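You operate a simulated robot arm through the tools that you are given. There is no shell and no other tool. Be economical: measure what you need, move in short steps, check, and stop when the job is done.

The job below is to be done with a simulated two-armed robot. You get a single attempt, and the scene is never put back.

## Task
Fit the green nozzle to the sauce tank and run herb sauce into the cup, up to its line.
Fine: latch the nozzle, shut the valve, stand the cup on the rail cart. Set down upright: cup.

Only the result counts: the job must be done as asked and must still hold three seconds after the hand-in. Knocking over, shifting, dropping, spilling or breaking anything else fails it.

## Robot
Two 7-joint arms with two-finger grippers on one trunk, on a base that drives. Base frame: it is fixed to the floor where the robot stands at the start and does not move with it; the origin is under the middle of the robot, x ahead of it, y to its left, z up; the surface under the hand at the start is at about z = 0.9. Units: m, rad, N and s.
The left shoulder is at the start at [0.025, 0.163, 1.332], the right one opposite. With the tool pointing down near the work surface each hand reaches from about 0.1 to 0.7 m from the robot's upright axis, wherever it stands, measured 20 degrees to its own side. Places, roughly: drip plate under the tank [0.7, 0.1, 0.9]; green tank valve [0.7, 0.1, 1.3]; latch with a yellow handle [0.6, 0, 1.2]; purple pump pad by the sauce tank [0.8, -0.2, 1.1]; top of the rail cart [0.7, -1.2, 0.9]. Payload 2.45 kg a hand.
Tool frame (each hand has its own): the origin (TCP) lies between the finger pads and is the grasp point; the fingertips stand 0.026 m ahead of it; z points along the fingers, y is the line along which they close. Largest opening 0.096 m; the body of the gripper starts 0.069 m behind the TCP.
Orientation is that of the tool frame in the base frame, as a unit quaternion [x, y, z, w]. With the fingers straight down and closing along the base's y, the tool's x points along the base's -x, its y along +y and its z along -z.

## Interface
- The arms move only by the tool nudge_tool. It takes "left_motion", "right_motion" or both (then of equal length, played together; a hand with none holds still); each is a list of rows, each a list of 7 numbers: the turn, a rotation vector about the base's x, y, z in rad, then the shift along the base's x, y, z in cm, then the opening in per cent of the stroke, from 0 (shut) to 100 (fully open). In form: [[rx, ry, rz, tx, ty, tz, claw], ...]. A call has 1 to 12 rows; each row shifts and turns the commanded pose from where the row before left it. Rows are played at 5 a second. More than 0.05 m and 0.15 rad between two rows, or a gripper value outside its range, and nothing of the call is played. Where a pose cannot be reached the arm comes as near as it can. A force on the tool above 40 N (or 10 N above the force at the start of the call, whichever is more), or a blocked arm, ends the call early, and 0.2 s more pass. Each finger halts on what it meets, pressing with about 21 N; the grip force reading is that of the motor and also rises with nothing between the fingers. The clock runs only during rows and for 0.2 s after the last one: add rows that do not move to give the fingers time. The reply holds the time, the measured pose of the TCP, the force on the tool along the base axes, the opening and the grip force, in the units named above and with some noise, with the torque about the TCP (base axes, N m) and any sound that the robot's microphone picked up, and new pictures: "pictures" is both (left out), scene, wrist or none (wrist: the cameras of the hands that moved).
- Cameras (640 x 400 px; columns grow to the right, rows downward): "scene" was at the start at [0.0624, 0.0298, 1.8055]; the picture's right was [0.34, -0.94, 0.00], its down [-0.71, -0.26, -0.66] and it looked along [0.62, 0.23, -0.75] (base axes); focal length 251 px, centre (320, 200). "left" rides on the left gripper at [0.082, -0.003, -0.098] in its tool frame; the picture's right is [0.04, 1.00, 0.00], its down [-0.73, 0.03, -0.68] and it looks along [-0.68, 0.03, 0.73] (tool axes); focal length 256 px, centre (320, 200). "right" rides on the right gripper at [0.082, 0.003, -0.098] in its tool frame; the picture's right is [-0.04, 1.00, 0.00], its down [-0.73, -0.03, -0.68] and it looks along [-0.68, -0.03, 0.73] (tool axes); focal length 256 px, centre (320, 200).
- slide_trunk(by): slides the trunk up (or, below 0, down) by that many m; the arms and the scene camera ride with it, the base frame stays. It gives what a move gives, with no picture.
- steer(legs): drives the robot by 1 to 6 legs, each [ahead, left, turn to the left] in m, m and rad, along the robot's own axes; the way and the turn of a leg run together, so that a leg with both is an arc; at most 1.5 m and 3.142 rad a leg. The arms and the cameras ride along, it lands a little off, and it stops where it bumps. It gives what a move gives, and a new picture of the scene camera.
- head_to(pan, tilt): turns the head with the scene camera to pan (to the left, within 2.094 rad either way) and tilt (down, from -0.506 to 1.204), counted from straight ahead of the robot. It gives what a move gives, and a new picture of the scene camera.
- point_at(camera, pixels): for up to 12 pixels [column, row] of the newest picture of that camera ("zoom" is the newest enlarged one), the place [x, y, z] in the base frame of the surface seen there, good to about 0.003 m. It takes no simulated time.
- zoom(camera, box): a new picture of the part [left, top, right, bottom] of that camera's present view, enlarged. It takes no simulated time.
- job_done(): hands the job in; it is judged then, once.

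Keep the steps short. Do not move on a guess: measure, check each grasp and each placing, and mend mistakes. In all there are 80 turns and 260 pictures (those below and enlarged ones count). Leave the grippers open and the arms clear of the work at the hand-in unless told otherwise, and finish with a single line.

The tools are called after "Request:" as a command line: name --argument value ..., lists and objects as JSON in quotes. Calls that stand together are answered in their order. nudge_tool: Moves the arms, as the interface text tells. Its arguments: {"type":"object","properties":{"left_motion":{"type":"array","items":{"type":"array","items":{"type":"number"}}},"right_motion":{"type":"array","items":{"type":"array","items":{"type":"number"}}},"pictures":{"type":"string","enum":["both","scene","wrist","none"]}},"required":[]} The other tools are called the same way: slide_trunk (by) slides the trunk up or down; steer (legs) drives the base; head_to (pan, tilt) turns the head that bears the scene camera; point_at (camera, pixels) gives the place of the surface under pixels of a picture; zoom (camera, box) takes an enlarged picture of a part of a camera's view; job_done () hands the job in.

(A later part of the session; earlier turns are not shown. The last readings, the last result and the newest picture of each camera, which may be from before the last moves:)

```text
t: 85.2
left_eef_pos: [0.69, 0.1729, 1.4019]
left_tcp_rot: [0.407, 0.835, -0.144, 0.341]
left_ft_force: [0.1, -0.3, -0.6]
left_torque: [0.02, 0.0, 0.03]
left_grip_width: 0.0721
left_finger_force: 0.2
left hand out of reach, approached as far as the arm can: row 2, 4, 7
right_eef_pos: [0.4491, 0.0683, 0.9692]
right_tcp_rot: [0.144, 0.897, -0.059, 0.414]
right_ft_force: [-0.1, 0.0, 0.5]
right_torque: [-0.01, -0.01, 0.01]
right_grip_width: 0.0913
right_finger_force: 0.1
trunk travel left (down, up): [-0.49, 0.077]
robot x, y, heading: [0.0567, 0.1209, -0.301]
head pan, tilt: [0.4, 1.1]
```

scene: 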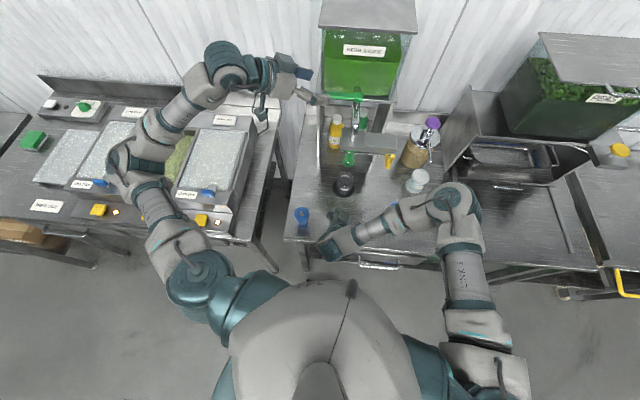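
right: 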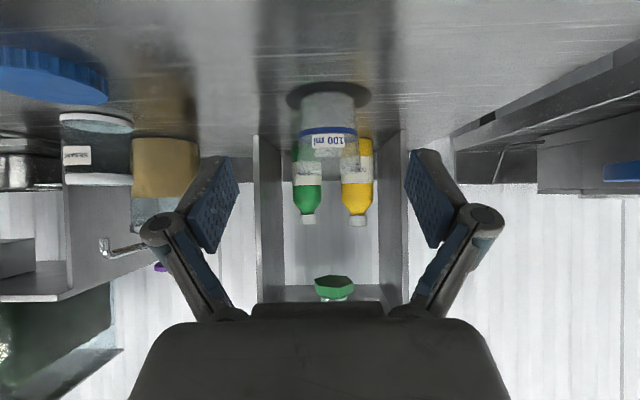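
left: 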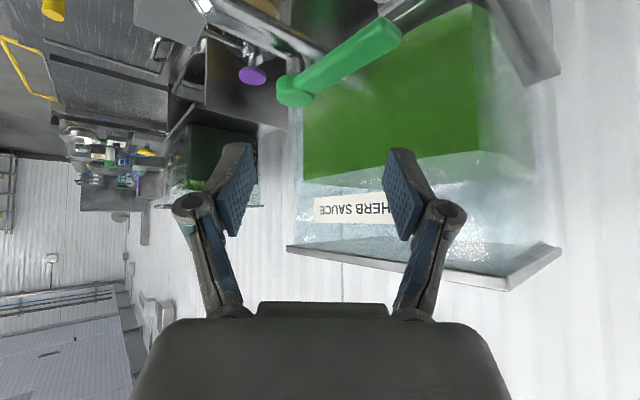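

Good pose: yaw 52°, pitch 43°, hand at (0.69, 0.173, 1.40), with the lever visible between the fingers. I'll shift over the lever first, then descend to z ≈ 1.32.

Request:
nudge_tool --left_motion '[[0, 0, 0, 1.6, -0.7, 0, 75], [0, 0, 0, 1.6, -0.8, 0, 75], [0, 0, 0, 0, 0, -2.5, 75], [0, 0, 0, 0, 0, -2.5, 75], [0, 0, 0, 0, 0, 0, 75], [0, 0, 0, 0, 0, 0, 75]]' --pictures "wrist"

Request:
head_to --pan 0.38 --tilt 0.75

Request:
zoom --camera "scene" --box '[260, 110, 420, 210]'

```text
t: 86.6
left_eef_pos: [0.6904, 0.1777, 1.3524]
left_tcp_rot: [0.407, 0.835, -0.145, 0.341]
left_ft_force: [0.6, -0.3, 0.6]
left_torque: [-0.02, -0.05, -0.02]
left_grip_width: 0.072
left_finger_force: 0.1
left hand out of reach, approached as far as the arm can: row 1, 2
right_eef_pos: [0.449, 0.0711, 0.9692]
right_tcp_rot: [0.143, 0.897, -0.059, 0.414]
right_ft_force: [-0.7, -0.7, -1.2]
right_torque: [-0.01, 0.01, -0.01]
right_grip_width: 0.0911
right_finger_force: 0.1
trunk travel left (down, up): [-0.49, 0.077]
robot x, y, heading: [0.0558, 0.1195, -0.295]
head pan, tilt: [0.4, 1.1]
```

left: 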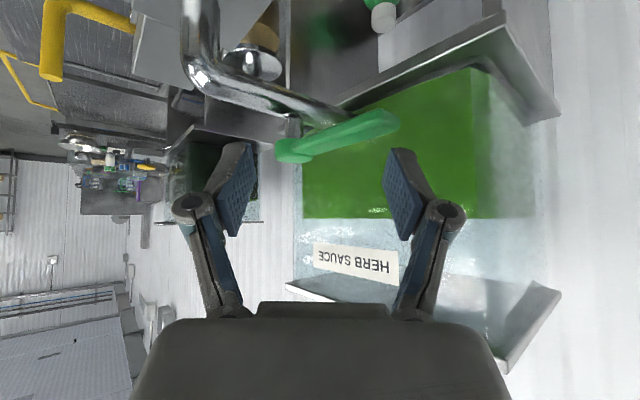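

```text
t: 87.4
left_eef_pos: [0.6897, 0.1772, 1.3515]
left_tcp_rot: [0.407, 0.835, -0.145, 0.342]
left_ft_force: [0.0, -0.9, 0.4]
left_torque: [-0.01, -0.02, -0.02]
left_grip_width: 0.0722
left_finger_force: 0.0
right_eef_pos: [0.4494, 0.072, 0.9689]
right_tcp_rot: [0.143, 0.897, -0.06, 0.415]
right_ft_force: [-0.1, -0.2, 0.0]
right_torque: [-0.01, 0.0, 0.01]
right_grip_width: 0.091
right_finger_force: 0.0
trunk travel left (down, up): [-0.49, 0.077]
robot x, y, heading: [0.0566, 0.1157, -0.299]
head pan, tilt: [0.38, 0.75]
```

scene: 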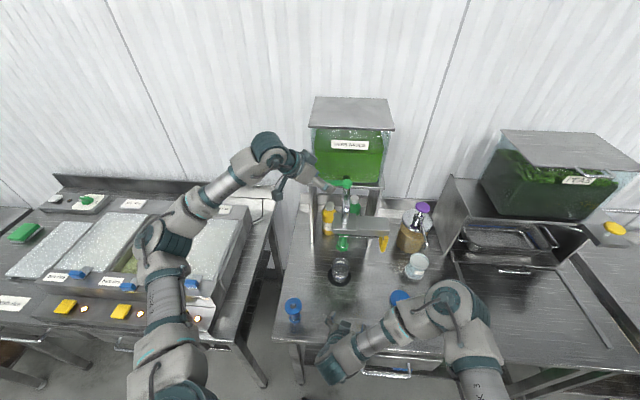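

```text
4.00 times, centred on (340, 160) of scene
```

zoom: 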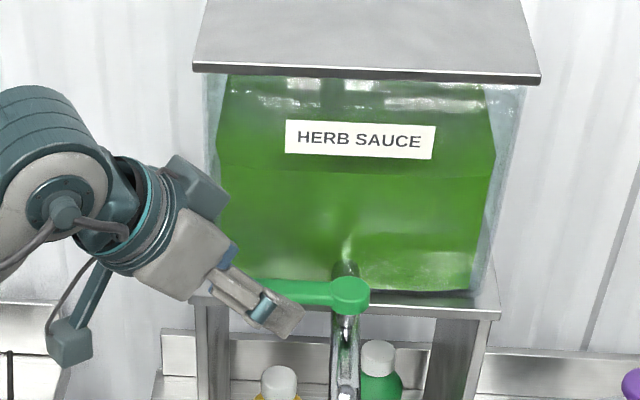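

Stable, but stuck at x 0.69. I'll raise 2 cm for clearance, drive ahead 3.5 cm to carry the hand over the lever, and let it settle.

Request:
nudge_tool --left_motion '[[0, 0, 0, 0, 0, 2, 75], [0, 0, 0, 0, 0, 0, 75]]' --pictures "none"

Request:
steer --legs '[[0.035, 0, 0]]'

Request:
nudge_tool --right_motion '[[0, 0, 0, 0, 0, 0, 95], [0, 0, 0, 0, 0, 0, 95], [0, 0, 0, 0, 0, 0, 95], [0, 0, 0, 0, 0, 0, 95], [0, 0, 0, 0, 0, 0, 95], [0, 0, 0, 0, 0, 0, 95], [0, 0, 0, 0, 0, 0, 95], [0, 0, 0, 0, 0, 0, 95]]' --pictures "wrist"

```text
t: 88.0
left_eef_pos: [0.6896, 0.1783, 1.3719]
left_tcp_rot: [0.407, 0.835, -0.145, 0.341]
left_ft_force: [-0.2, 0.4, 0.6]
left_torque: [0.0, 0.0, 0.01]
left_grip_width: 0.0719
left_finger_force: 0.1
right_eef_pos: [0.45, 0.0713, 0.9707]
right_tcp_rot: [0.144, 0.897, -0.06, 0.414]
right_ft_force: [-0.5, 0.1, -0.1]
right_torque: [0.01, -0.01, -0.01]
right_grip_width: 0.0914
right_finger_force: 0.0
trunk travel left (down, up): [-0.49, 0.077]
robot x, y, heading: [0.0561, 0.1198, -0.295]
head pan, tilt: [0.38, 0.75]
```

```text
t: 88.9
left_eef_pos: [0.7147, 0.1697, 1.377]
left_tcp_rot: [0.408, 0.832, -0.145, 0.347]
left_ft_force: [-0.3, 0.1, 0.8]
left_torque: [0.0, -0.02, 0.02]
left_grip_width: 0.0718
left_finger_force: 0.1
right_eef_pos: [0.4782, 0.0622, 0.971]
right_tcp_rot: [0.143, 0.895, -0.059, 0.419]
right_ft_force: [-0.5, 0.0, 0.0]
right_torque: [-0.02, -0.04, 0.01]
right_grip_width: 0.091
right_finger_force: 0.0
trunk travel left (down, up): [-0.49, 0.077]
robot x, y, heading: [0.0924, 0.1088, -0.3]
head pan, tilt: [0.38, 0.75]
```

scene: 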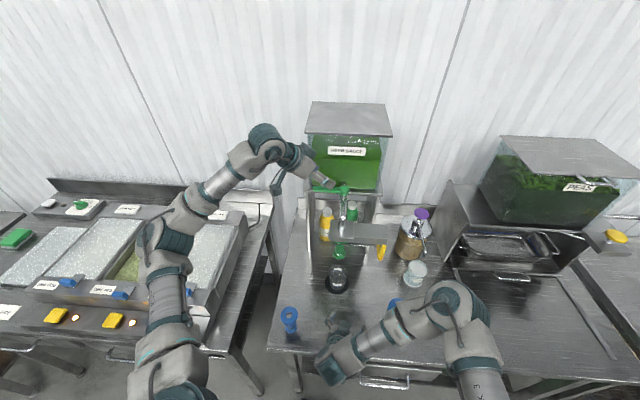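

```text
t: 90.7
left_eef_pos: [0.7187, 0.1664, 1.3751]
left_tcp_rot: [0.409, 0.833, -0.145, 0.343]
left_ft_force: [-0.3, 0.0, -0.6]
left_torque: [-0.01, -0.01, 0.01]
left_grip_width: 0.072
left_finger_force: 0.0
right_eef_pos: [0.4808, 0.0605, 0.9686]
right_tcp_rot: [0.144, 0.896, -0.059, 0.416]
right_ft_force: [-0.2, 1.0, -0.5]
right_torque: [0.02, 0.01, 0.0]
right_grip_width: 0.0912
right_finger_force: 0.1
trunk travel left (down, up): [-0.49, 0.077]
robot x, y, heading: [0.0914, 0.1099, -0.302]
head pan, tilt: [0.38, 0.75]
```

right: 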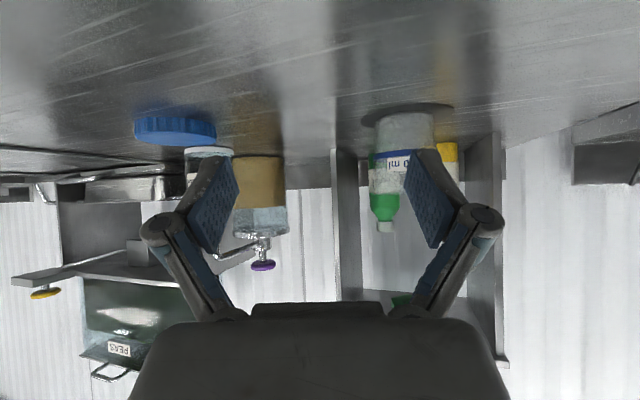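

Stable at (0.719, 0.166, 1.375). I'll lower the fork over the lever to z ≈ 1.32 and at the same time turn the right hand to face the cup.

Request:
nudge_tool --left_motion '[[0, 0, 0, 0.3, -0.5, 0, 75], [0, 0, 0, 0, 0, -2, 75], [0, 0, 0, 0, 0, -2, 75], [0, 0, 0, 0, 0, -1.5, 75], [0, 0, 0, 0, 0, 0, 75]]' --right_motion '[[0, 0, 0.14, 0, 1, 0, 95], [0, 0, 0.14, 0, 1.5, 0, 95], [0, 0, 0, 0, 1, 0, 95], [0, 0, 0, 0, 0, 0, 95], [0, 0, 0, 0, 0, 0, 95]]' --pictures "both"

Request:
zoom --camera "scene" --box '[270, 130, 410, 230]'

```text
t: 91.9
left_eef_pos: [0.7216, 0.1607, 1.3187]
left_tcp_rot: [0.409, 0.833, -0.144, 0.343]
left_ft_force: [0.6, 0.2, -1.0]
left_torque: [0.0, -0.01, 0.02]
left_grip_width: 0.0721
left_finger_force: 0.1
right_eef_pos: [0.4794, 0.0962, 0.9698]
right_tcp_rot: [0.018, 0.907, 0.001, 0.42]
right_ft_force: [-0.1, 0.0, 0.3]
right_torque: [-0.03, 0.02, 0.01]
right_grip_width: 0.0912
right_finger_force: 0.0
trunk travel left (down, up): [-0.49, 0.077]
robot x, y, heading: [0.0895, 0.1091, -0.3]
head pan, tilt: [0.38, 0.75]
```

scene: 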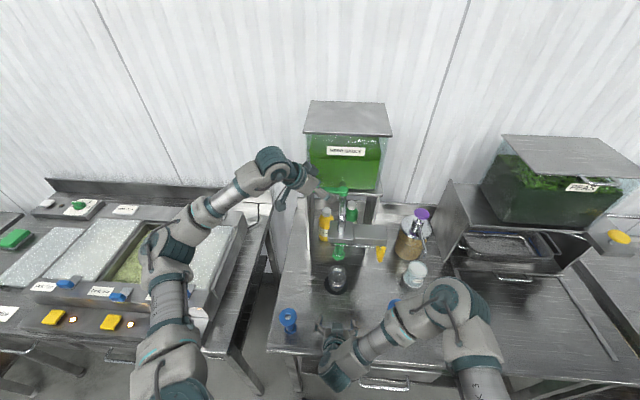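
right: 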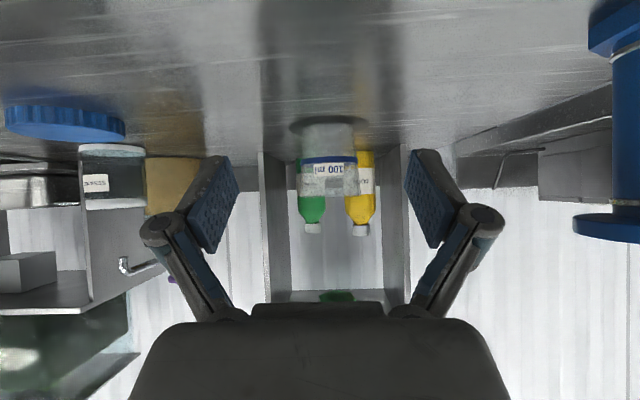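
left: 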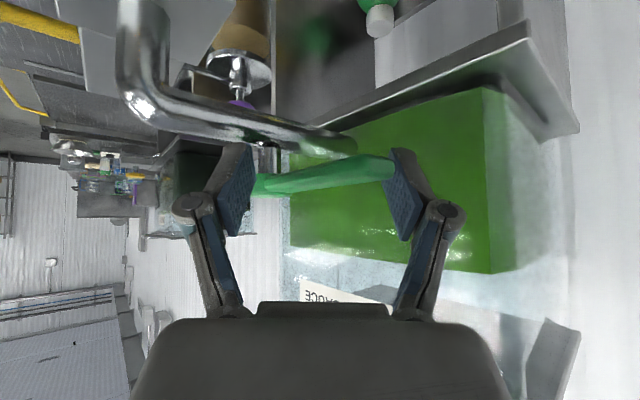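

```text
4.00 times, centred on (340, 180) of scene
```

zoom: 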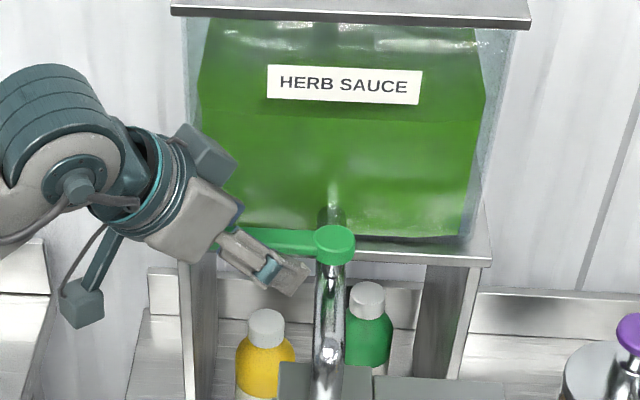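

The fork straddles the lever with no contact force, and the right camera sees the cup with its line (row 160). I'll pull gently 2 cm in −x and see whether the lever turns and any sauce comes.

Request:
nudge_tool --left_motion '[[0, 0, 0, -1, 0, 0, 75], [0, 0, 0, -1, 0, 0, 75], [0, 0, 0, 0, 0, 0, 75]]' --pictures "both"

```text
t: 92.7
left_eef_pos: [0.7034, 0.1592, 1.3193]
left_tcp_rot: [0.408, 0.834, -0.145, 0.343]
left_ft_force: [-0.6, 0.5, 0.2]
left_torque: [0.04, 0.01, 0.02]
left_grip_width: 0.0724
left_finger_force: 0.1
right_eef_pos: [0.4798, 0.0956, 0.9701]
right_tcp_rot: [0.017, 0.908, 0.0, 0.419]
right_ft_force: [-0.8, -0.5, 0.3]
right_torque: [0.03, 0.0, 0.0]
right_grip_width: 0.0911
right_finger_force: 0.2
trunk travel left (down, up): [-0.49, 0.077]
robot x, y, heading: [0.092, 0.1065, -0.302]
head pan, tilt: [0.38, 0.75]
```

scene: 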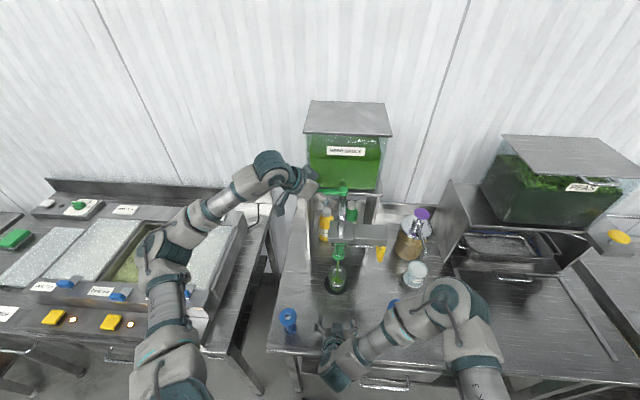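
left: 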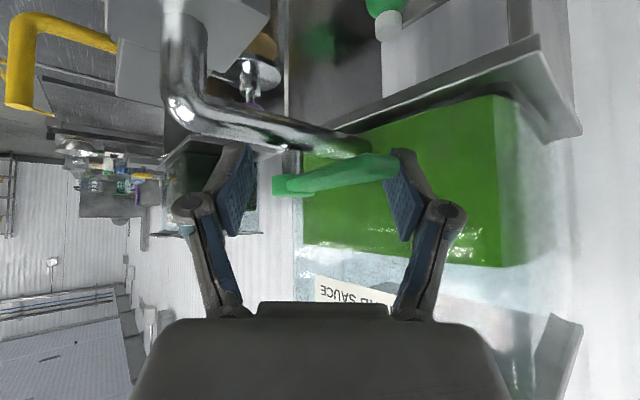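

Sauce is already running. I'll check the level right away (zooming takes no time).

Request:
zoom --camera "right" --box '[270, 100, 390, 220]'

Request:
zoom --camera "scene" --box '[310, 240, 370, 300]'

```text
3.33 times, centred on (330, 160) of right
```

zoom: 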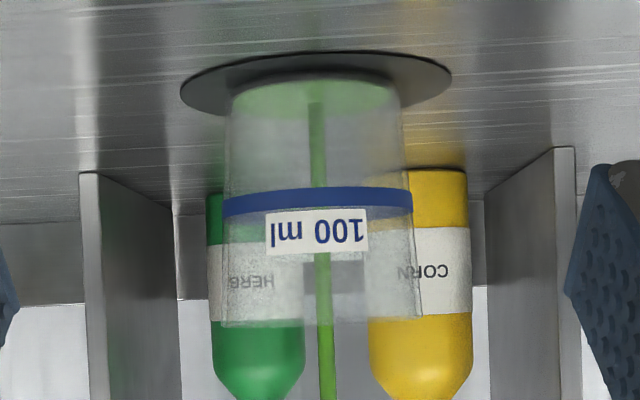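

```text
6.67 times, centred on (340, 270) of scene
```

zoom: 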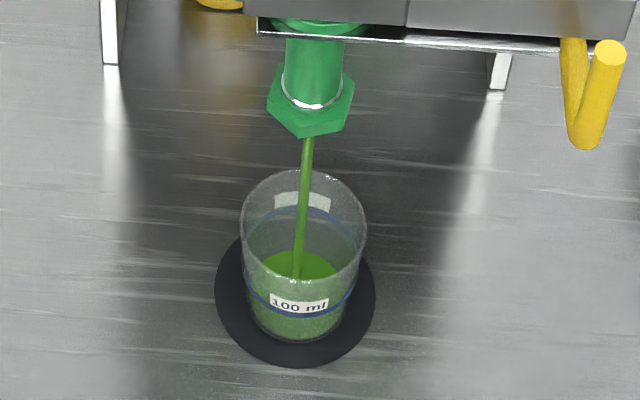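

The stream lands centrally and the level is only a few mm so far. I'll hold for 0.8 s and re-measure the rate.

Request:
nudge_tool --right_motion '[[0, 0, 0, 0, 0, 0, 95], [0, 0, 0, 0, 0, 0, 95], [0, 0, 0, 0, 0, 0, 95]]' --pictures "none"

Request:
zoom --camera "right" --box '[270, 100, 390, 220]'

```text
t: 93.5
left_eef_pos: [0.7031, 0.1604, 1.3196]
left_tcp_rot: [0.408, 0.834, -0.144, 0.343]
left_ft_force: [-0.3, -0.1, 1.0]
left_torque: [-0.03, 0.02, 0.01]
left_grip_width: 0.0719
left_finger_force: 0.0
right_eef_pos: [0.4798, 0.0973, 0.9697]
right_tcp_rot: [0.018, 0.908, 0.0, 0.419]
right_ft_force: [0.6, -0.1, -0.1]
right_torque: [-0.02, -0.02, -0.02]
right_grip_width: 0.091
right_finger_force: 0.1
trunk travel left (down, up): [-0.49, 0.077]
robot x, y, heading: [0.0884, 0.1053, -0.297]
head pan, tilt: [0.38, 0.75]
```

```text
3.33 times, centred on (330, 160) of right
```

zoom: 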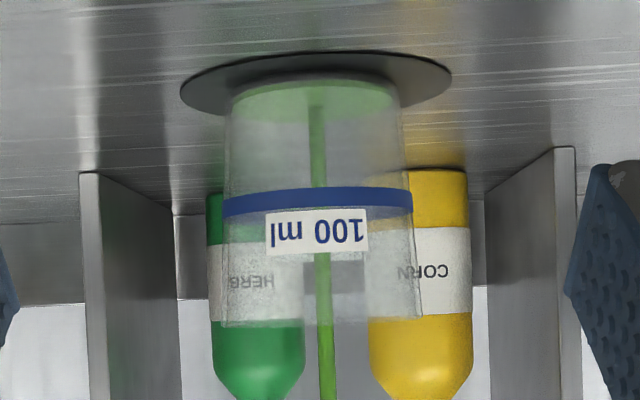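

The surface front edge went from about row 118 to 124 in 0.8 s; the line is at about row 200. It's slow and controllable. I'll wait another 2.4 s.

Request:
nudge_tool --right_motion '[[0, 0, 0, 0, 0, 0, 95], [0, 0, 0, 0, 0, 0, 95], [0, 0, 0, 0, 0, 0, 95], [0, 0, 0, 0, 0, 0, 95], [0, 0, 0, 0, 0, 0, 95], [0, 0, 0, 0, 0, 0, 95], [0, 0, 0, 0, 0, 0, 95], [0, 0, 0, 0, 0, 0, 95], [0, 0, 0, 0, 0, 0, 95], [0, 0, 0, 0, 0, 0, 95], [0, 0, 0, 0, 0, 0, 95]]' --pictures "none"

Request:
zoom --camera "right" --box '[270, 100, 390, 220]'

```text
t: 95.9
left_eef_pos: [0.7018, 0.1602, 1.3201]
left_tcp_rot: [0.407, 0.834, -0.144, 0.343]
left_ft_force: [-1.4, -0.2, 0.2]
left_torque: [-0.02, 0.0, -0.01]
left_grip_width: 0.072
left_finger_force: 0.0
right_eef_pos: [0.4796, 0.0957, 0.9705]
right_tcp_rot: [0.016, 0.908, 0.001, 0.419]
right_ft_force: [0.8, 0.1, -0.8]
right_torque: [-0.02, 0.03, 0.0]
right_grip_width: 0.0912
right_finger_force: 0.1
trunk travel left (down, up): [-0.49, 0.077]
robot x, y, heading: [0.0927, 0.1097, -0.302]
head pan, tilt: [0.38, 0.75]
```

```text
3.33 times, centred on (330, 160) of right
```

zoom: 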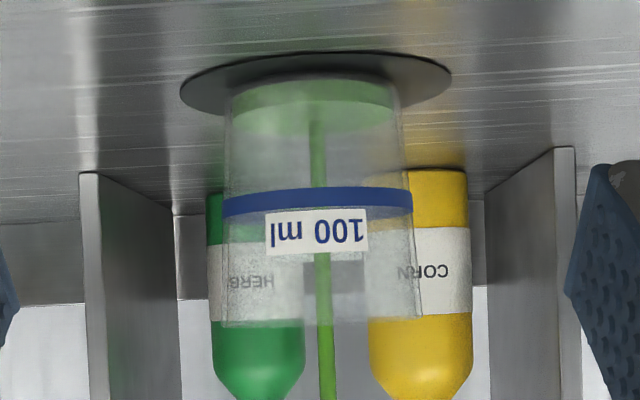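

I'll measure the surface height directly through the glass.

Request:
point_at --camera "zoom" --pixels '[[350, 118], [260, 118], [290, 125], [370, 110], [240, 205], [320, 190]]'

Request:
zoom --camera "scene" --box '[310, 240, 370, 300]'

Request:
point_at --camera "zoom" --pixels '[[275, 265], [325, 265], [320, 275], [285, 280], [300, 318], [260, 298]]'

```text
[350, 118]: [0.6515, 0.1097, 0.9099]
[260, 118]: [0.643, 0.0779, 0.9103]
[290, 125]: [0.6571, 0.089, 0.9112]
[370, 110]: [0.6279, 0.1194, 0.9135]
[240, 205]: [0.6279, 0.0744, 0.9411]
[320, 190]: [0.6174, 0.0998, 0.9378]
```

```text
6.67 times, centred on (340, 270) of scene
```

zoom: 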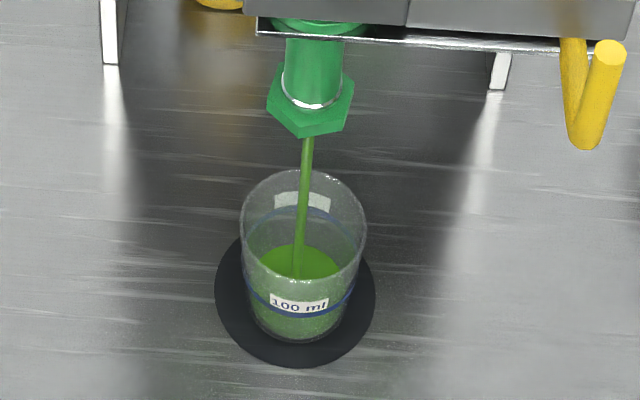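

```text
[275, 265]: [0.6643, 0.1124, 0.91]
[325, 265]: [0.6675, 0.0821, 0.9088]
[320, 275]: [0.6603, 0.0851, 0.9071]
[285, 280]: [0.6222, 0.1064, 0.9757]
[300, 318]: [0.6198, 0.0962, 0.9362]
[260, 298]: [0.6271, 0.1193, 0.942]
```

Surface is at z ≈ 0.910, the line at ≈ 0.939, rising roughly 2.3 mm/s. That leaves about 12 s. I'll wait 7.8 s in all, then measure.

Request:
nudge_tool --right_motion '[[0, 0, 0, 0, 0, 0, 95], [0, 0, 0, 0, 0, 0, 95], [0, 0, 0, 0, 0, 0, 95], [0, 0, 0, 0, 0, 0, 95], [0, 0, 0, 0, 0, 0, 95], [0, 0, 0, 0, 0, 0, 95], [0, 0, 0, 0, 0, 0, 95], [0, 0, 0, 0, 0, 0, 95], [0, 0, 0, 0, 0, 0, 95], [0, 0, 0, 0, 0, 0, 95], [0, 0, 0, 0, 0, 0, 95], [0, 0, 0, 0, 0, 0, 95]]' --pictures "none"

Request:
nudge_tool --right_motion '[[0, 0, 0, 0, 0, 0, 95], [0, 0, 0, 0, 0, 0, 95], [0, 0, 0, 0, 0, 0, 95], [0, 0, 0, 0, 0, 0, 95], [0, 0, 0, 0, 0, 0, 95], [0, 0, 0, 0, 0, 0, 95], [0, 0, 0, 0, 0, 0, 95], [0, 0, 0, 0, 0, 0, 95], [0, 0, 0, 0, 0, 0, 95], [0, 0, 0, 0, 0, 0, 95], [0, 0, 0, 0, 0, 0, 95], [0, 0, 0, 0, 0, 0, 95]]' --pictures "none"

Request:
zoom --camera "scene" --box '[310, 240, 370, 300]'

Request:
point_at --camera "zoom" --pixels '[[275, 265], [325, 265], [320, 275], [280, 255], [325, 255], [270, 275]]'

Request:
zoom --camera "right" --box '[270, 100, 390, 220]'

Request:
point_at --camera "zoom" --pixels '[[350, 140], [270, 140], [290, 150], [370, 155], [350, 165], [270, 165]]'

```text
t: 98.5
left_eef_pos: [0.7017, 0.1597, 1.3211]
left_tcp_rot: [0.409, 0.834, -0.145, 0.342]
left_ft_force: [-0.2, -0.2, 0.2]
left_torque: [0.01, -0.01, -0.04]
left_grip_width: 0.0721
left_finger_force: 0.1
right_eef_pos: [0.4805, 0.0963, 0.9707]
right_tcp_rot: [0.017, 0.908, 0.0, 0.419]
right_ft_force: [0.0, 0.3, 0.0]
right_torque: [-0.03, -0.01, 0.0]
right_grip_width: 0.0911
right_finger_force: 0.1
trunk travel left (down, up): [-0.49, 0.077]
robot x, y, heading: [0.0913, 0.1068, -0.297]
head pan, tilt: [0.38, 0.75]
```

```text
t: 101.1
left_eef_pos: [0.7025, 0.1602, 1.3206]
left_tcp_rot: [0.408, 0.833, -0.145, 0.343]
left_ft_force: [-0.3, 0.5, 0.2]
left_torque: [0.01, -0.04, 0.01]
left_grip_width: 0.072
left_finger_force: 0.0
right_eef_pos: [0.4811, 0.095, 0.9694]
right_tcp_rot: [0.017, 0.907, 0.001, 0.42]
right_ft_force: [-0.2, 0.1, 0.4]
right_torque: [-0.01, -0.03, 0.04]
right_grip_width: 0.0911
right_finger_force: 0.1
trunk travel left (down, up): [-0.49, 0.077]
robot x, y, heading: [0.0934, 0.1072, -0.297]
head pan, tilt: [0.38, 0.75]
```

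```text
6.67 times, centred on (340, 270) of scene
```

zoom: 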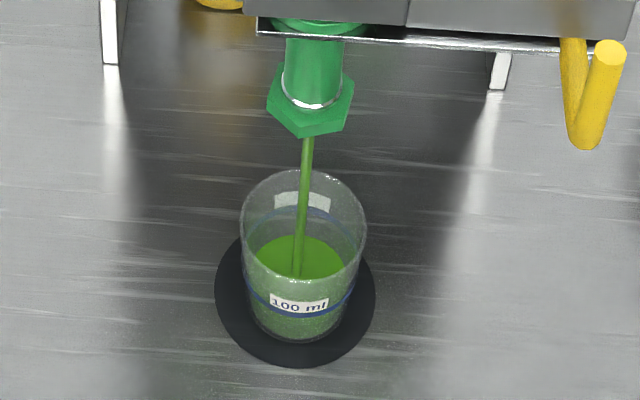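

```text
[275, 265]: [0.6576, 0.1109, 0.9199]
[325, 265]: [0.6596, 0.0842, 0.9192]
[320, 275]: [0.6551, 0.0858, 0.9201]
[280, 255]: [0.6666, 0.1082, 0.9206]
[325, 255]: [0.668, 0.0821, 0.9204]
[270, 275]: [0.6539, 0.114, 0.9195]
```

```text
3.33 times, centred on (330, 160) of right
```

zoom: 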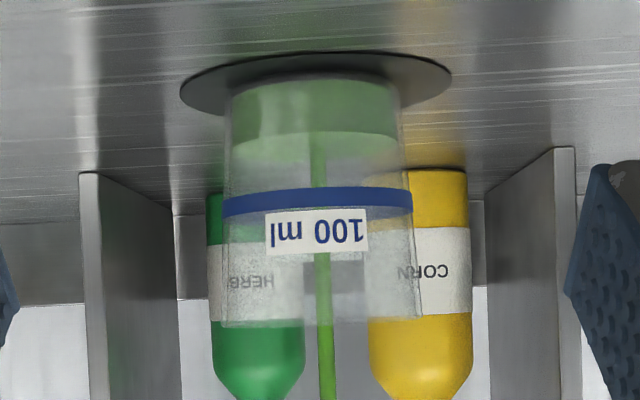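

```text
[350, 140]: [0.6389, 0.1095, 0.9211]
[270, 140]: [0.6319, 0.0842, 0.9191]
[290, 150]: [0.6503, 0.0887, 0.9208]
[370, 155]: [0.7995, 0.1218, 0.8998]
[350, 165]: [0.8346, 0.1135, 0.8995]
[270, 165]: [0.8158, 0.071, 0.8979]
```

Level is 0.920, rate about 1.95 mm/s; line middle ≈ 0.940. I'll wait 7.8 s more, then measure again.

Request:
nudge_tool --right_motion '[[0, 0, 0, 0, 0, 0, 95], [0, 0, 0, 0, 0, 0, 95], [0, 0, 0, 0, 0, 0, 95], [0, 0, 0, 0, 0, 0, 95], [0, 0, 0, 0, 0, 0, 95], [0, 0, 0, 0, 0, 0, 95], [0, 0, 0, 0, 0, 0, 95], [0, 0, 0, 0, 0, 0, 95], [0, 0, 0, 0, 0, 0, 95], [0, 0, 0, 0, 0, 0, 95], [0, 0, 0, 0, 0, 0, 95], [0, 0, 0, 0, 0, 0, 95]]' --pictures "none"

Request:
nudge_tool --right_motion '[[0, 0, 0, 0, 0, 0, 95], [0, 0, 0, 0, 0, 0, 95], [0, 0, 0, 0, 0, 0, 95], [0, 0, 0, 0, 0, 0, 95], [0, 0, 0, 0, 0, 0, 95], [0, 0, 0, 0, 0, 0, 95], [0, 0, 0, 0, 0, 0, 95], [0, 0, 0, 0, 0, 0, 95], [0, 0, 0, 0, 0, 0, 95], [0, 0, 0, 0, 0, 0, 95], [0, 0, 0, 0, 0, 0, 95], [0, 0, 0, 0, 0, 0, 95]]' --pictures "none"

Request:
nudge_tool --right_motion '[[0, 0, 0, 0, 0, 0, 95], [0, 0, 0, 0, 0, 0, 95], [0, 0, 0, 0, 0, 0, 95], [0, 0, 0, 0, 0, 0, 95], [0, 0, 0, 0, 0, 0, 95], [0, 0, 0, 0, 0, 0, 95], [0, 0, 0, 0, 0, 0, 95], [0, 0, 0, 0, 0, 0, 95]]' --pictures "none"

Request:
zoom --camera "scene" --box '[310, 240, 370, 300]'

Request:
point_at --camera "zoom" --pixels '[[275, 255], [325, 255], [320, 245], [280, 245], [325, 260], [270, 265]]'

Request:
zoom --camera "right" --box '[290, 120, 370, 200]'

```text
t: 103.7
left_eef_pos: [0.7028, 0.161, 1.3203]
left_tcp_rot: [0.408, 0.834, -0.145, 0.343]
left_ft_force: [0.7, 0.1, -0.3]
left_torque: [-0.01, 0.0, -0.01]
left_grip_width: 0.072
left_finger_force: 0.0
right_eef_pos: [0.4797, 0.0951, 0.9708]
right_tcp_rot: [0.017, 0.908, 0.0, 0.419]
right_ft_force: [-1.1, -0.1, -0.1]
right_torque: [0.03, 0.03, -0.01]
right_grip_width: 0.0914
right_finger_force: 0.0
trunk travel left (down, up): [-0.49, 0.077]
robot x, y, heading: [0.0892, 0.1084, -0.297]
head pan, tilt: [0.38, 0.75]
```

```text
t: 106.3
left_eef_pos: [0.7024, 0.1615, 1.3196]
left_tcp_rot: [0.408, 0.834, -0.144, 0.343]
left_ft_force: [-1.0, -0.6, -0.3]
left_torque: [-0.03, -0.03, -0.02]
left_grip_width: 0.072
left_finger_force: 0.0
right_eef_pos: [0.4803, 0.0949, 0.9691]
right_tcp_rot: [0.019, 0.908, -0.001, 0.419]
right_ft_force: [-0.3, -0.1, 0.2]
right_torque: [0.01, 0.0, -0.01]
right_grip_width: 0.0912
right_finger_force: 0.1
trunk travel left (down, up): [-0.49, 0.077]
robot x, y, heading: [0.0919, 0.1088, -0.303]
head pan, tilt: [0.38, 0.75]
```

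```text
t: 108.1
left_eef_pos: [0.7032, 0.1601, 1.3211]
left_tcp_rot: [0.408, 0.834, -0.144, 0.344]
left_ft_force: [0.3, 0.9, -0.1]
left_torque: [0.04, 0.0, 0.01]
left_grip_width: 0.0718
left_finger_force: 0.1
right_eef_pos: [0.4802, 0.0961, 0.9703]
right_tcp_rot: [0.017, 0.907, 0.0, 0.42]
right_ft_force: [-0.2, 0.4, -0.6]
right_torque: [0.0, 0.0, -0.03]
right_grip_width: 0.0912
right_finger_force: 0.1
trunk travel left (down, up): [-0.49, 0.077]
robot x, y, heading: [0.0935, 0.1084, -0.299]
head pan, tilt: [0.38, 0.75]
```

```text
6.67 times, centred on (340, 270) of scene
```

zoom: 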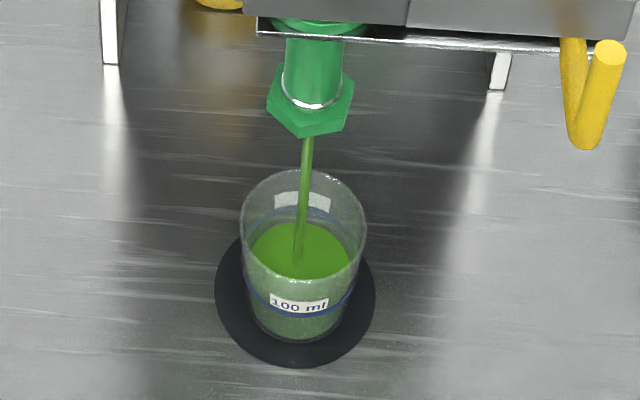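

```text
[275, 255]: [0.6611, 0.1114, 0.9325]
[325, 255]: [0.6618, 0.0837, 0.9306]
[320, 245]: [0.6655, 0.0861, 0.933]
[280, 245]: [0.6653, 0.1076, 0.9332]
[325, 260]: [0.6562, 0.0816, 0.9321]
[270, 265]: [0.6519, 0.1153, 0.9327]
```

```text
5.00 times, centred on (330, 160) of right
```

zoom: 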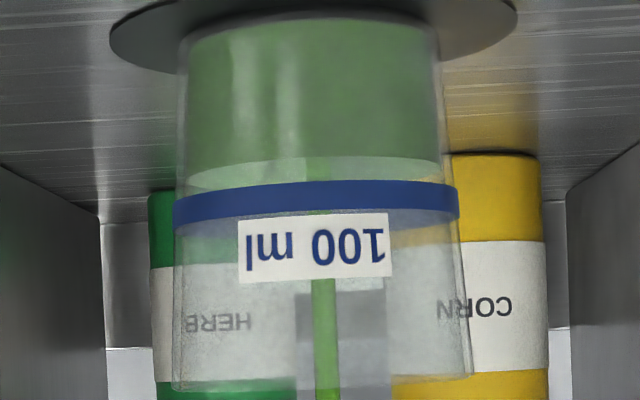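

Level is 0.9325 at 1.76 mm/s and the line's middle is ≈ 0.940, about 4 s away including the shutting time. I'll wait 2.6 s, then 0.6 s more and shut by pushing the lever back +x in the same call, then measure.

Request:
nudge_tool --right_motion '[[0, 0, 0, 0, 0, 0, 95], [0, 0, 0, 0, 0, 0, 95], [0, 0, 0, 0, 0, 0, 95], [0, 0, 0, 0, 0, 0, 95], [0, 0, 0, 0, 0, 0, 95], [0, 0, 0, 0, 0, 0, 95], [0, 0, 0, 0, 0, 0, 95], [0, 0, 0, 0, 0, 0, 95], [0, 0, 0, 0, 0, 0, 95], [0, 0, 0, 0, 0, 0, 95], [0, 0, 0, 0, 0, 0, 95], [0, 0, 0, 0, 0, 0, 95]]' --pictures "none"

Request:
nudge_tool --left_motion '[[0, 0, 0, 0, 0, 0, 75], [0, 0, 0, 0, 0, 0, 75], [0, 0, 0, 0, 0, 0, 75], [0, 0, 0, 1.2, 0, 0, 75], [0, 0, 0, 1, 0, 0, 75], [0, 0, 0, 0.8, 0, 0, 75], [0, 0, 0, 0.3, 0, 0, 75]]' --pictures "both"

Request:
zoom --camera "scene" --box '[310, 240, 370, 300]'

Request:
point_at --camera "zoom" --pixels '[[275, 255], [325, 255], [320, 245], [280, 245], [325, 260], [270, 265]]'

Request:
zoom --camera "right" --box '[290, 120, 370, 200]'

Request:
zoom --camera "scene" --box '[270, 130, 410, 230]'

```text
t: 110.7
left_eef_pos: [0.7032, 0.1609, 1.3214]
left_tcp_rot: [0.408, 0.834, -0.144, 0.343]
left_ft_force: [-0.5, -0.2, -0.1]
left_torque: [-0.05, 0.01, 0.02]
left_grip_width: 0.0721
left_finger_force: 0.0
right_eef_pos: [0.48, 0.0958, 0.9703]
right_tcp_rot: [0.017, 0.907, 0.0, 0.42]
right_ft_force: [-0.6, -0.2, 0.4]
right_torque: [0.0, 0.01, 0.02]
right_grip_width: 0.0912
right_finger_force: 0.2
trunk travel left (down, up): [-0.49, 0.077]
robot x, y, heading: [0.0879, 0.1059, -0.296]
head pan, tilt: [0.38, 0.75]
```

```text
t: 112.3
left_eef_pos: [0.7337, 0.1604, 1.3215]
left_tcp_rot: [0.408, 0.833, -0.144, 0.344]
left_ft_force: [-6.5, 2.6, 0.6]
left_torque: [0.04, 0.04, -0.3]
left_grip_width: 0.0763
left_finger_force: 3.2
right_eef_pos: [0.479, 0.0961, 0.9717]
right_tcp_rot: [0.018, 0.907, 0.0, 0.42]
right_ft_force: [0.7, -0.8, -0.7]
right_torque: [0.03, 0.01, 0.02]
right_grip_width: 0.0914
right_finger_force: 0.0
trunk travel left (down, up): [-0.49, 0.077]
robot x, y, heading: [0.0897, 0.1062, -0.3]
head pan, tilt: [0.38, 0.75]
```

scene: 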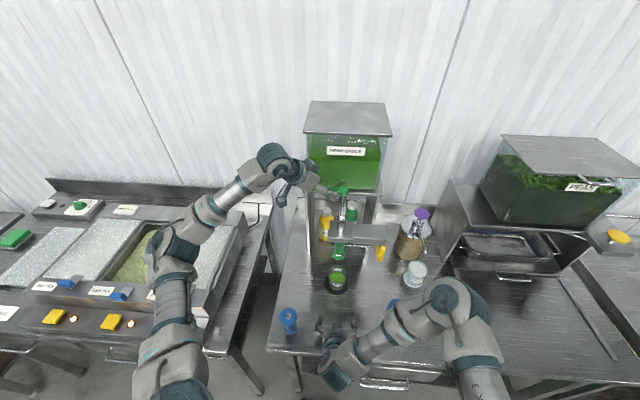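
left: 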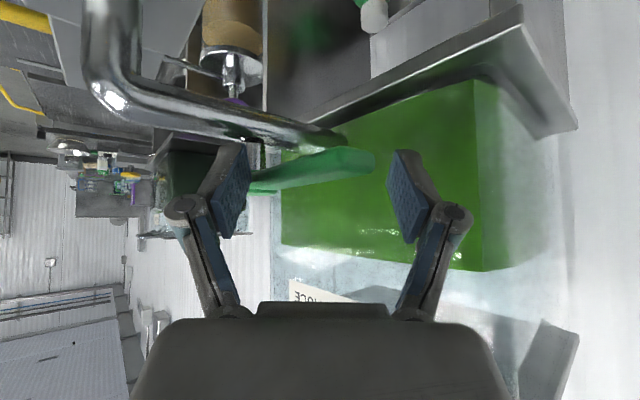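

```text
6.67 times, centred on (340, 270) of scene
```

zoom: 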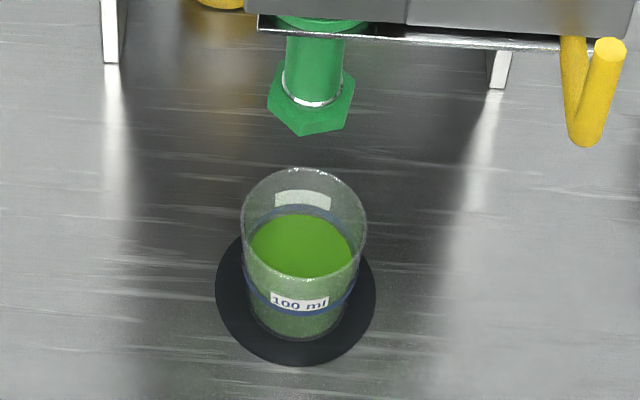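

```text
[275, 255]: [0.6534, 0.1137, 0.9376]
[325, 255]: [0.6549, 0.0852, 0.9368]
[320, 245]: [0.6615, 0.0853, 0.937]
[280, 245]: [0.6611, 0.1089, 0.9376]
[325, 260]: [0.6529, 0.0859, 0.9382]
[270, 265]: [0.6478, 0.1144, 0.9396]
```

```text
5.00 times, centred on (330, 160) of right
```

zoom: 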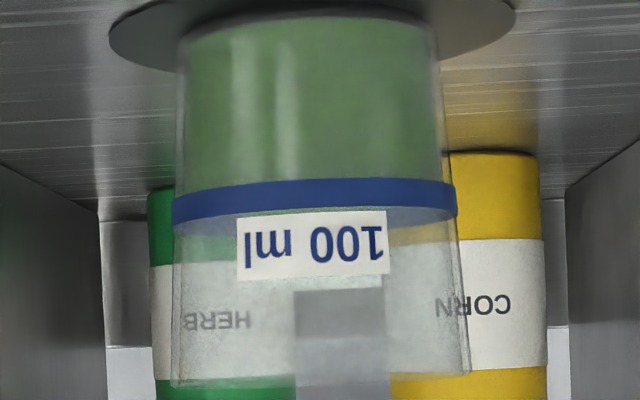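

```text
4.00 times, centred on (340, 180) of scene
```

zoom: 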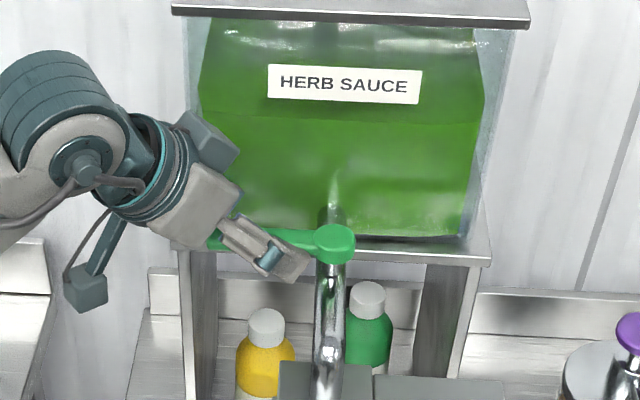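

Flow has stopped, the lever is back at its stop (6.5 N) and the level sits in the line's band (≈0.938). I'm running short of turns, so I'll chain: lift the left hand clear of the lever, bring the right hand to the cup, grip, lift and draw back, then look toward the cart and sample points there.

Request:
nudge_tool --left_motion '[[0, 0, 0, -0.6, 0, 0, 75], [0, 0, 0, 0, 0, 2.5, 75], [0, 0, 0, 0, 0, 3.5, 75], [0, 0, 0, 0, 0, 4, 75], [0, 0, 0, -3, 1, 0, 75], [0, 0, 0, -4, 0, 0, 75], [0, 0, 0, -4, 0, 0, 75], [0, 0, 0, 0, 0, 0, 75], [0, 0, 0, 0, 0, 0, 75]]' --right_motion '[[0, 0, 0, 0, 0.1, -1.1, 95], [0, 0, 0, 1.5, 0.15, -1.2, 95], [0, 0, 0, 3, 0, 0, 95], [0, 0, 0, 3, 0, 0, 95], [0, 0, 0, 3, 0, 0, 95], [0, 0, 0, 3, 0, 0, 95], [0, 0, 0, 2, 0, 0, 95], [0, 0, 0, 1.5, 0, 0, 95], [0, 0, 0, 0, 0, 0, 95]]' --pictures "wrist"

Request:
nudge_tool --right_motion '[[0, 0, 0, 0, 0, 0, 80], [0, 0, 0, 0, 0, 0, 70], [0, 0, 0, 0, 0, 0, 62], [0, 0, 0, 0, 0, 0, 55], [0, 0, 0, 0, 0, 0, 55]]' --pictures "none"

Request:
nudge_tool --right_motion '[[0, 0, 0, 0, 0, 0.7, 55], [0, 0, 0, 0, 0, 1, 55], [0, 0, 0, 0, 0, 1, 55], [0, 0, 0, -1, 0, 0.7, 55], [0, 0, 0, -2, -0.7, 0.4, 55], [0, 0, 0, -2, -1.2, 0, 55], [0, 0, 0, -2.2, -1.5, 0, 55], [0, 0, 0, -2.2, -1.5, 0, 55], [0, 0, 0, -2.2, -1.5, 0, 55], [0, 0, 0, -2, -1.5, 0, 55], [0, 0, 0, -1, -1, 0, 55], [0, 0, 0, 0, 0, 0, 55]]' --pictures "wrist"

Request:
head_to --pan -0.8 --tilt 0.6

Request:
point_at --camera "scene" --pixels '[[200, 150], [320, 150], [440, 150], [200, 200], [320, 200], [440, 200], [200, 260], [320, 260], [440, 260], [320, 320], [440, 320], [540, 230]]'

```text
t: 114.3
left_eef_pos: [0.6169, 0.1693, 1.4008]
left_tcp_rot: [0.408, 0.834, -0.145, 0.343]
left_ft_force: [0.6, 0.0, 0.6]
left_torque: [0.0, 0.0, 0.02]
left_grip_width: 0.072
left_finger_force: 0.0
left hand out of reach, approached as far as the arm can: row 4
right_eef_pos: [0.6516, 0.0975, 0.9483]
right_tcp_rot: [0.018, 0.908, 0.0, 0.419]
right_ft_force: [1.1, 0.4, -0.7]
right_torque: [0.02, 0.01, -0.02]
right_grip_width: 0.0913
right_finger_force: 0.2
trunk travel left (down, up): [-0.49, 0.077]
robot x, y, heading: [0.0897, 0.1105, -0.301]
head pan, tilt: [0.38, 0.75]
```

right: 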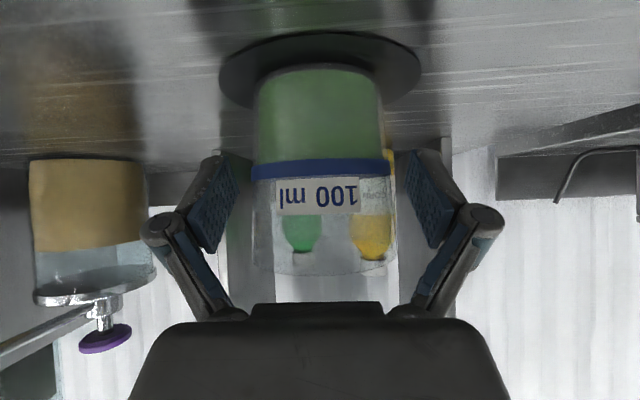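
left: 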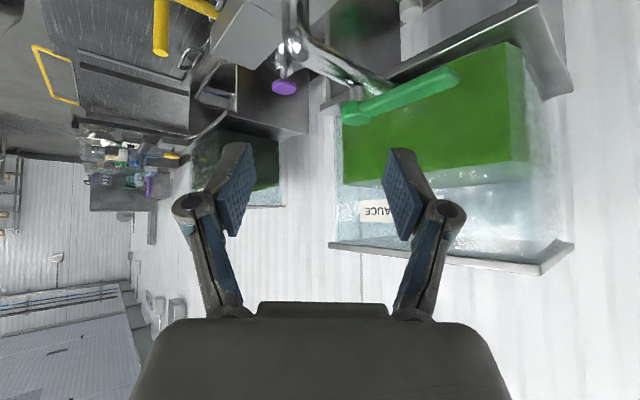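

```text
t: 115.5
left_eef_pos: [0.6166, 0.1709, 1.4004]
left_tcp_rot: [0.408, 0.834, -0.145, 0.343]
left_ft_force: [-0.1, -0.3, 0.0]
left_torque: [0.0, 0.02, 0.0]
left_grip_width: 0.0718
left_finger_force: 0.0
right_eef_pos: [0.6516, 0.0967, 0.9479]
right_tcp_rot: [0.018, 0.908, 0.0, 0.419]
right_ft_force: [-0.8, 0.6, 0.7]
right_torque: [-0.01, 0.0, -0.01]
right_grip_width: 0.0654
right_finger_force: 20.8
trunk travel left (down, up): [-0.49, 0.077]
robot x, y, heading: [0.0912, 0.1083, -0.299]
head pan, tilt: [0.38, 0.75]
```

```text
t: 118.1
left_eef_pos: [0.6178, 0.1706, 1.4001]
left_tcp_rot: [0.408, 0.834, -0.144, 0.343]
left_ft_force: [-0.9, 0.0, -0.2]
left_torque: [0.0, 0.01, -0.01]
left_grip_width: 0.0718
left_finger_force: 0.0
right_eef_pos: [0.5055, 0.0082, 0.9862]
right_tcp_rot: [0.017, 0.908, 0.0, 0.419]
right_ft_force: [0.7, 0.7, -1.8]
right_torque: [0.0, -0.01, 0.02]
right_grip_width: 0.0651
right_finger_force: 21.0
trunk travel left (down, up): [-0.49, 0.077]
robot x, y, heading: [0.0908, 0.1066, -0.301]
head pan, tilt: [0.38, 0.75]
```

right: 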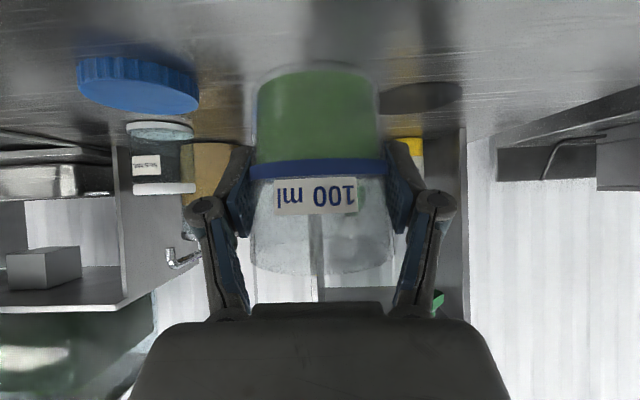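

```text
t: 119.5
left_eef_pos: [0.6174, 0.1699, 1.3995]
left_tcp_rot: [0.408, 0.834, -0.144, 0.343]
left_ft_force: [-0.3, 0.2, -1.0]
left_torque: [0.0, -0.02, 0.0]
left_grip_width: 0.0719
left_finger_force: 0.0
right_eef_pos: [0.5055, 0.0087, 0.9863]
right_tcp_rot: [0.017, 0.907, 0.0, 0.42]
right_ft_force: [0.9, 0.1, -1.0]
right_torque: [-0.04, -0.03, -0.01]
right_grip_width: 0.0649
right_finger_force: 21.1
trunk travel left (down, up): [-0.49, 0.077]
robot x, y, heading: [0.0891, 0.1098, -0.298]
head pan, tilt: [-0.799, 0.6]
```

scene: 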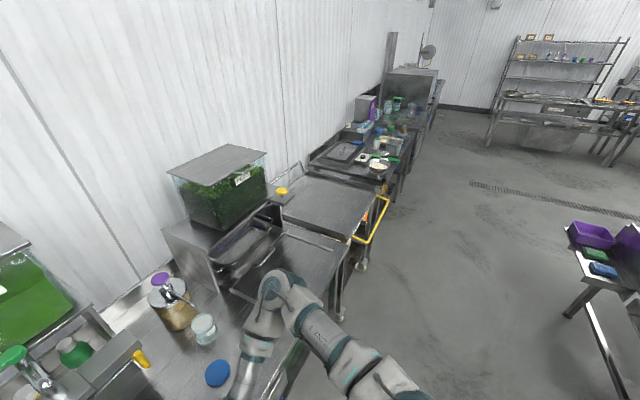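

```text
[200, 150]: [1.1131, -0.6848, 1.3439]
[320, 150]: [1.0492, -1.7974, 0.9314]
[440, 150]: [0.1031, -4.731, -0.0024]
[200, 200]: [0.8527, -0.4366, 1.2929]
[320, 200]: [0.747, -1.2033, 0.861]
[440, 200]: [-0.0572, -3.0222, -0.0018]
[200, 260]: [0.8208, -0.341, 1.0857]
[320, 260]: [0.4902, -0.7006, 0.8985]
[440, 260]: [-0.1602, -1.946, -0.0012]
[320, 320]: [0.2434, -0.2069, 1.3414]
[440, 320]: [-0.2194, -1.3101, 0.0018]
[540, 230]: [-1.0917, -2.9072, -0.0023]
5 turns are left
```

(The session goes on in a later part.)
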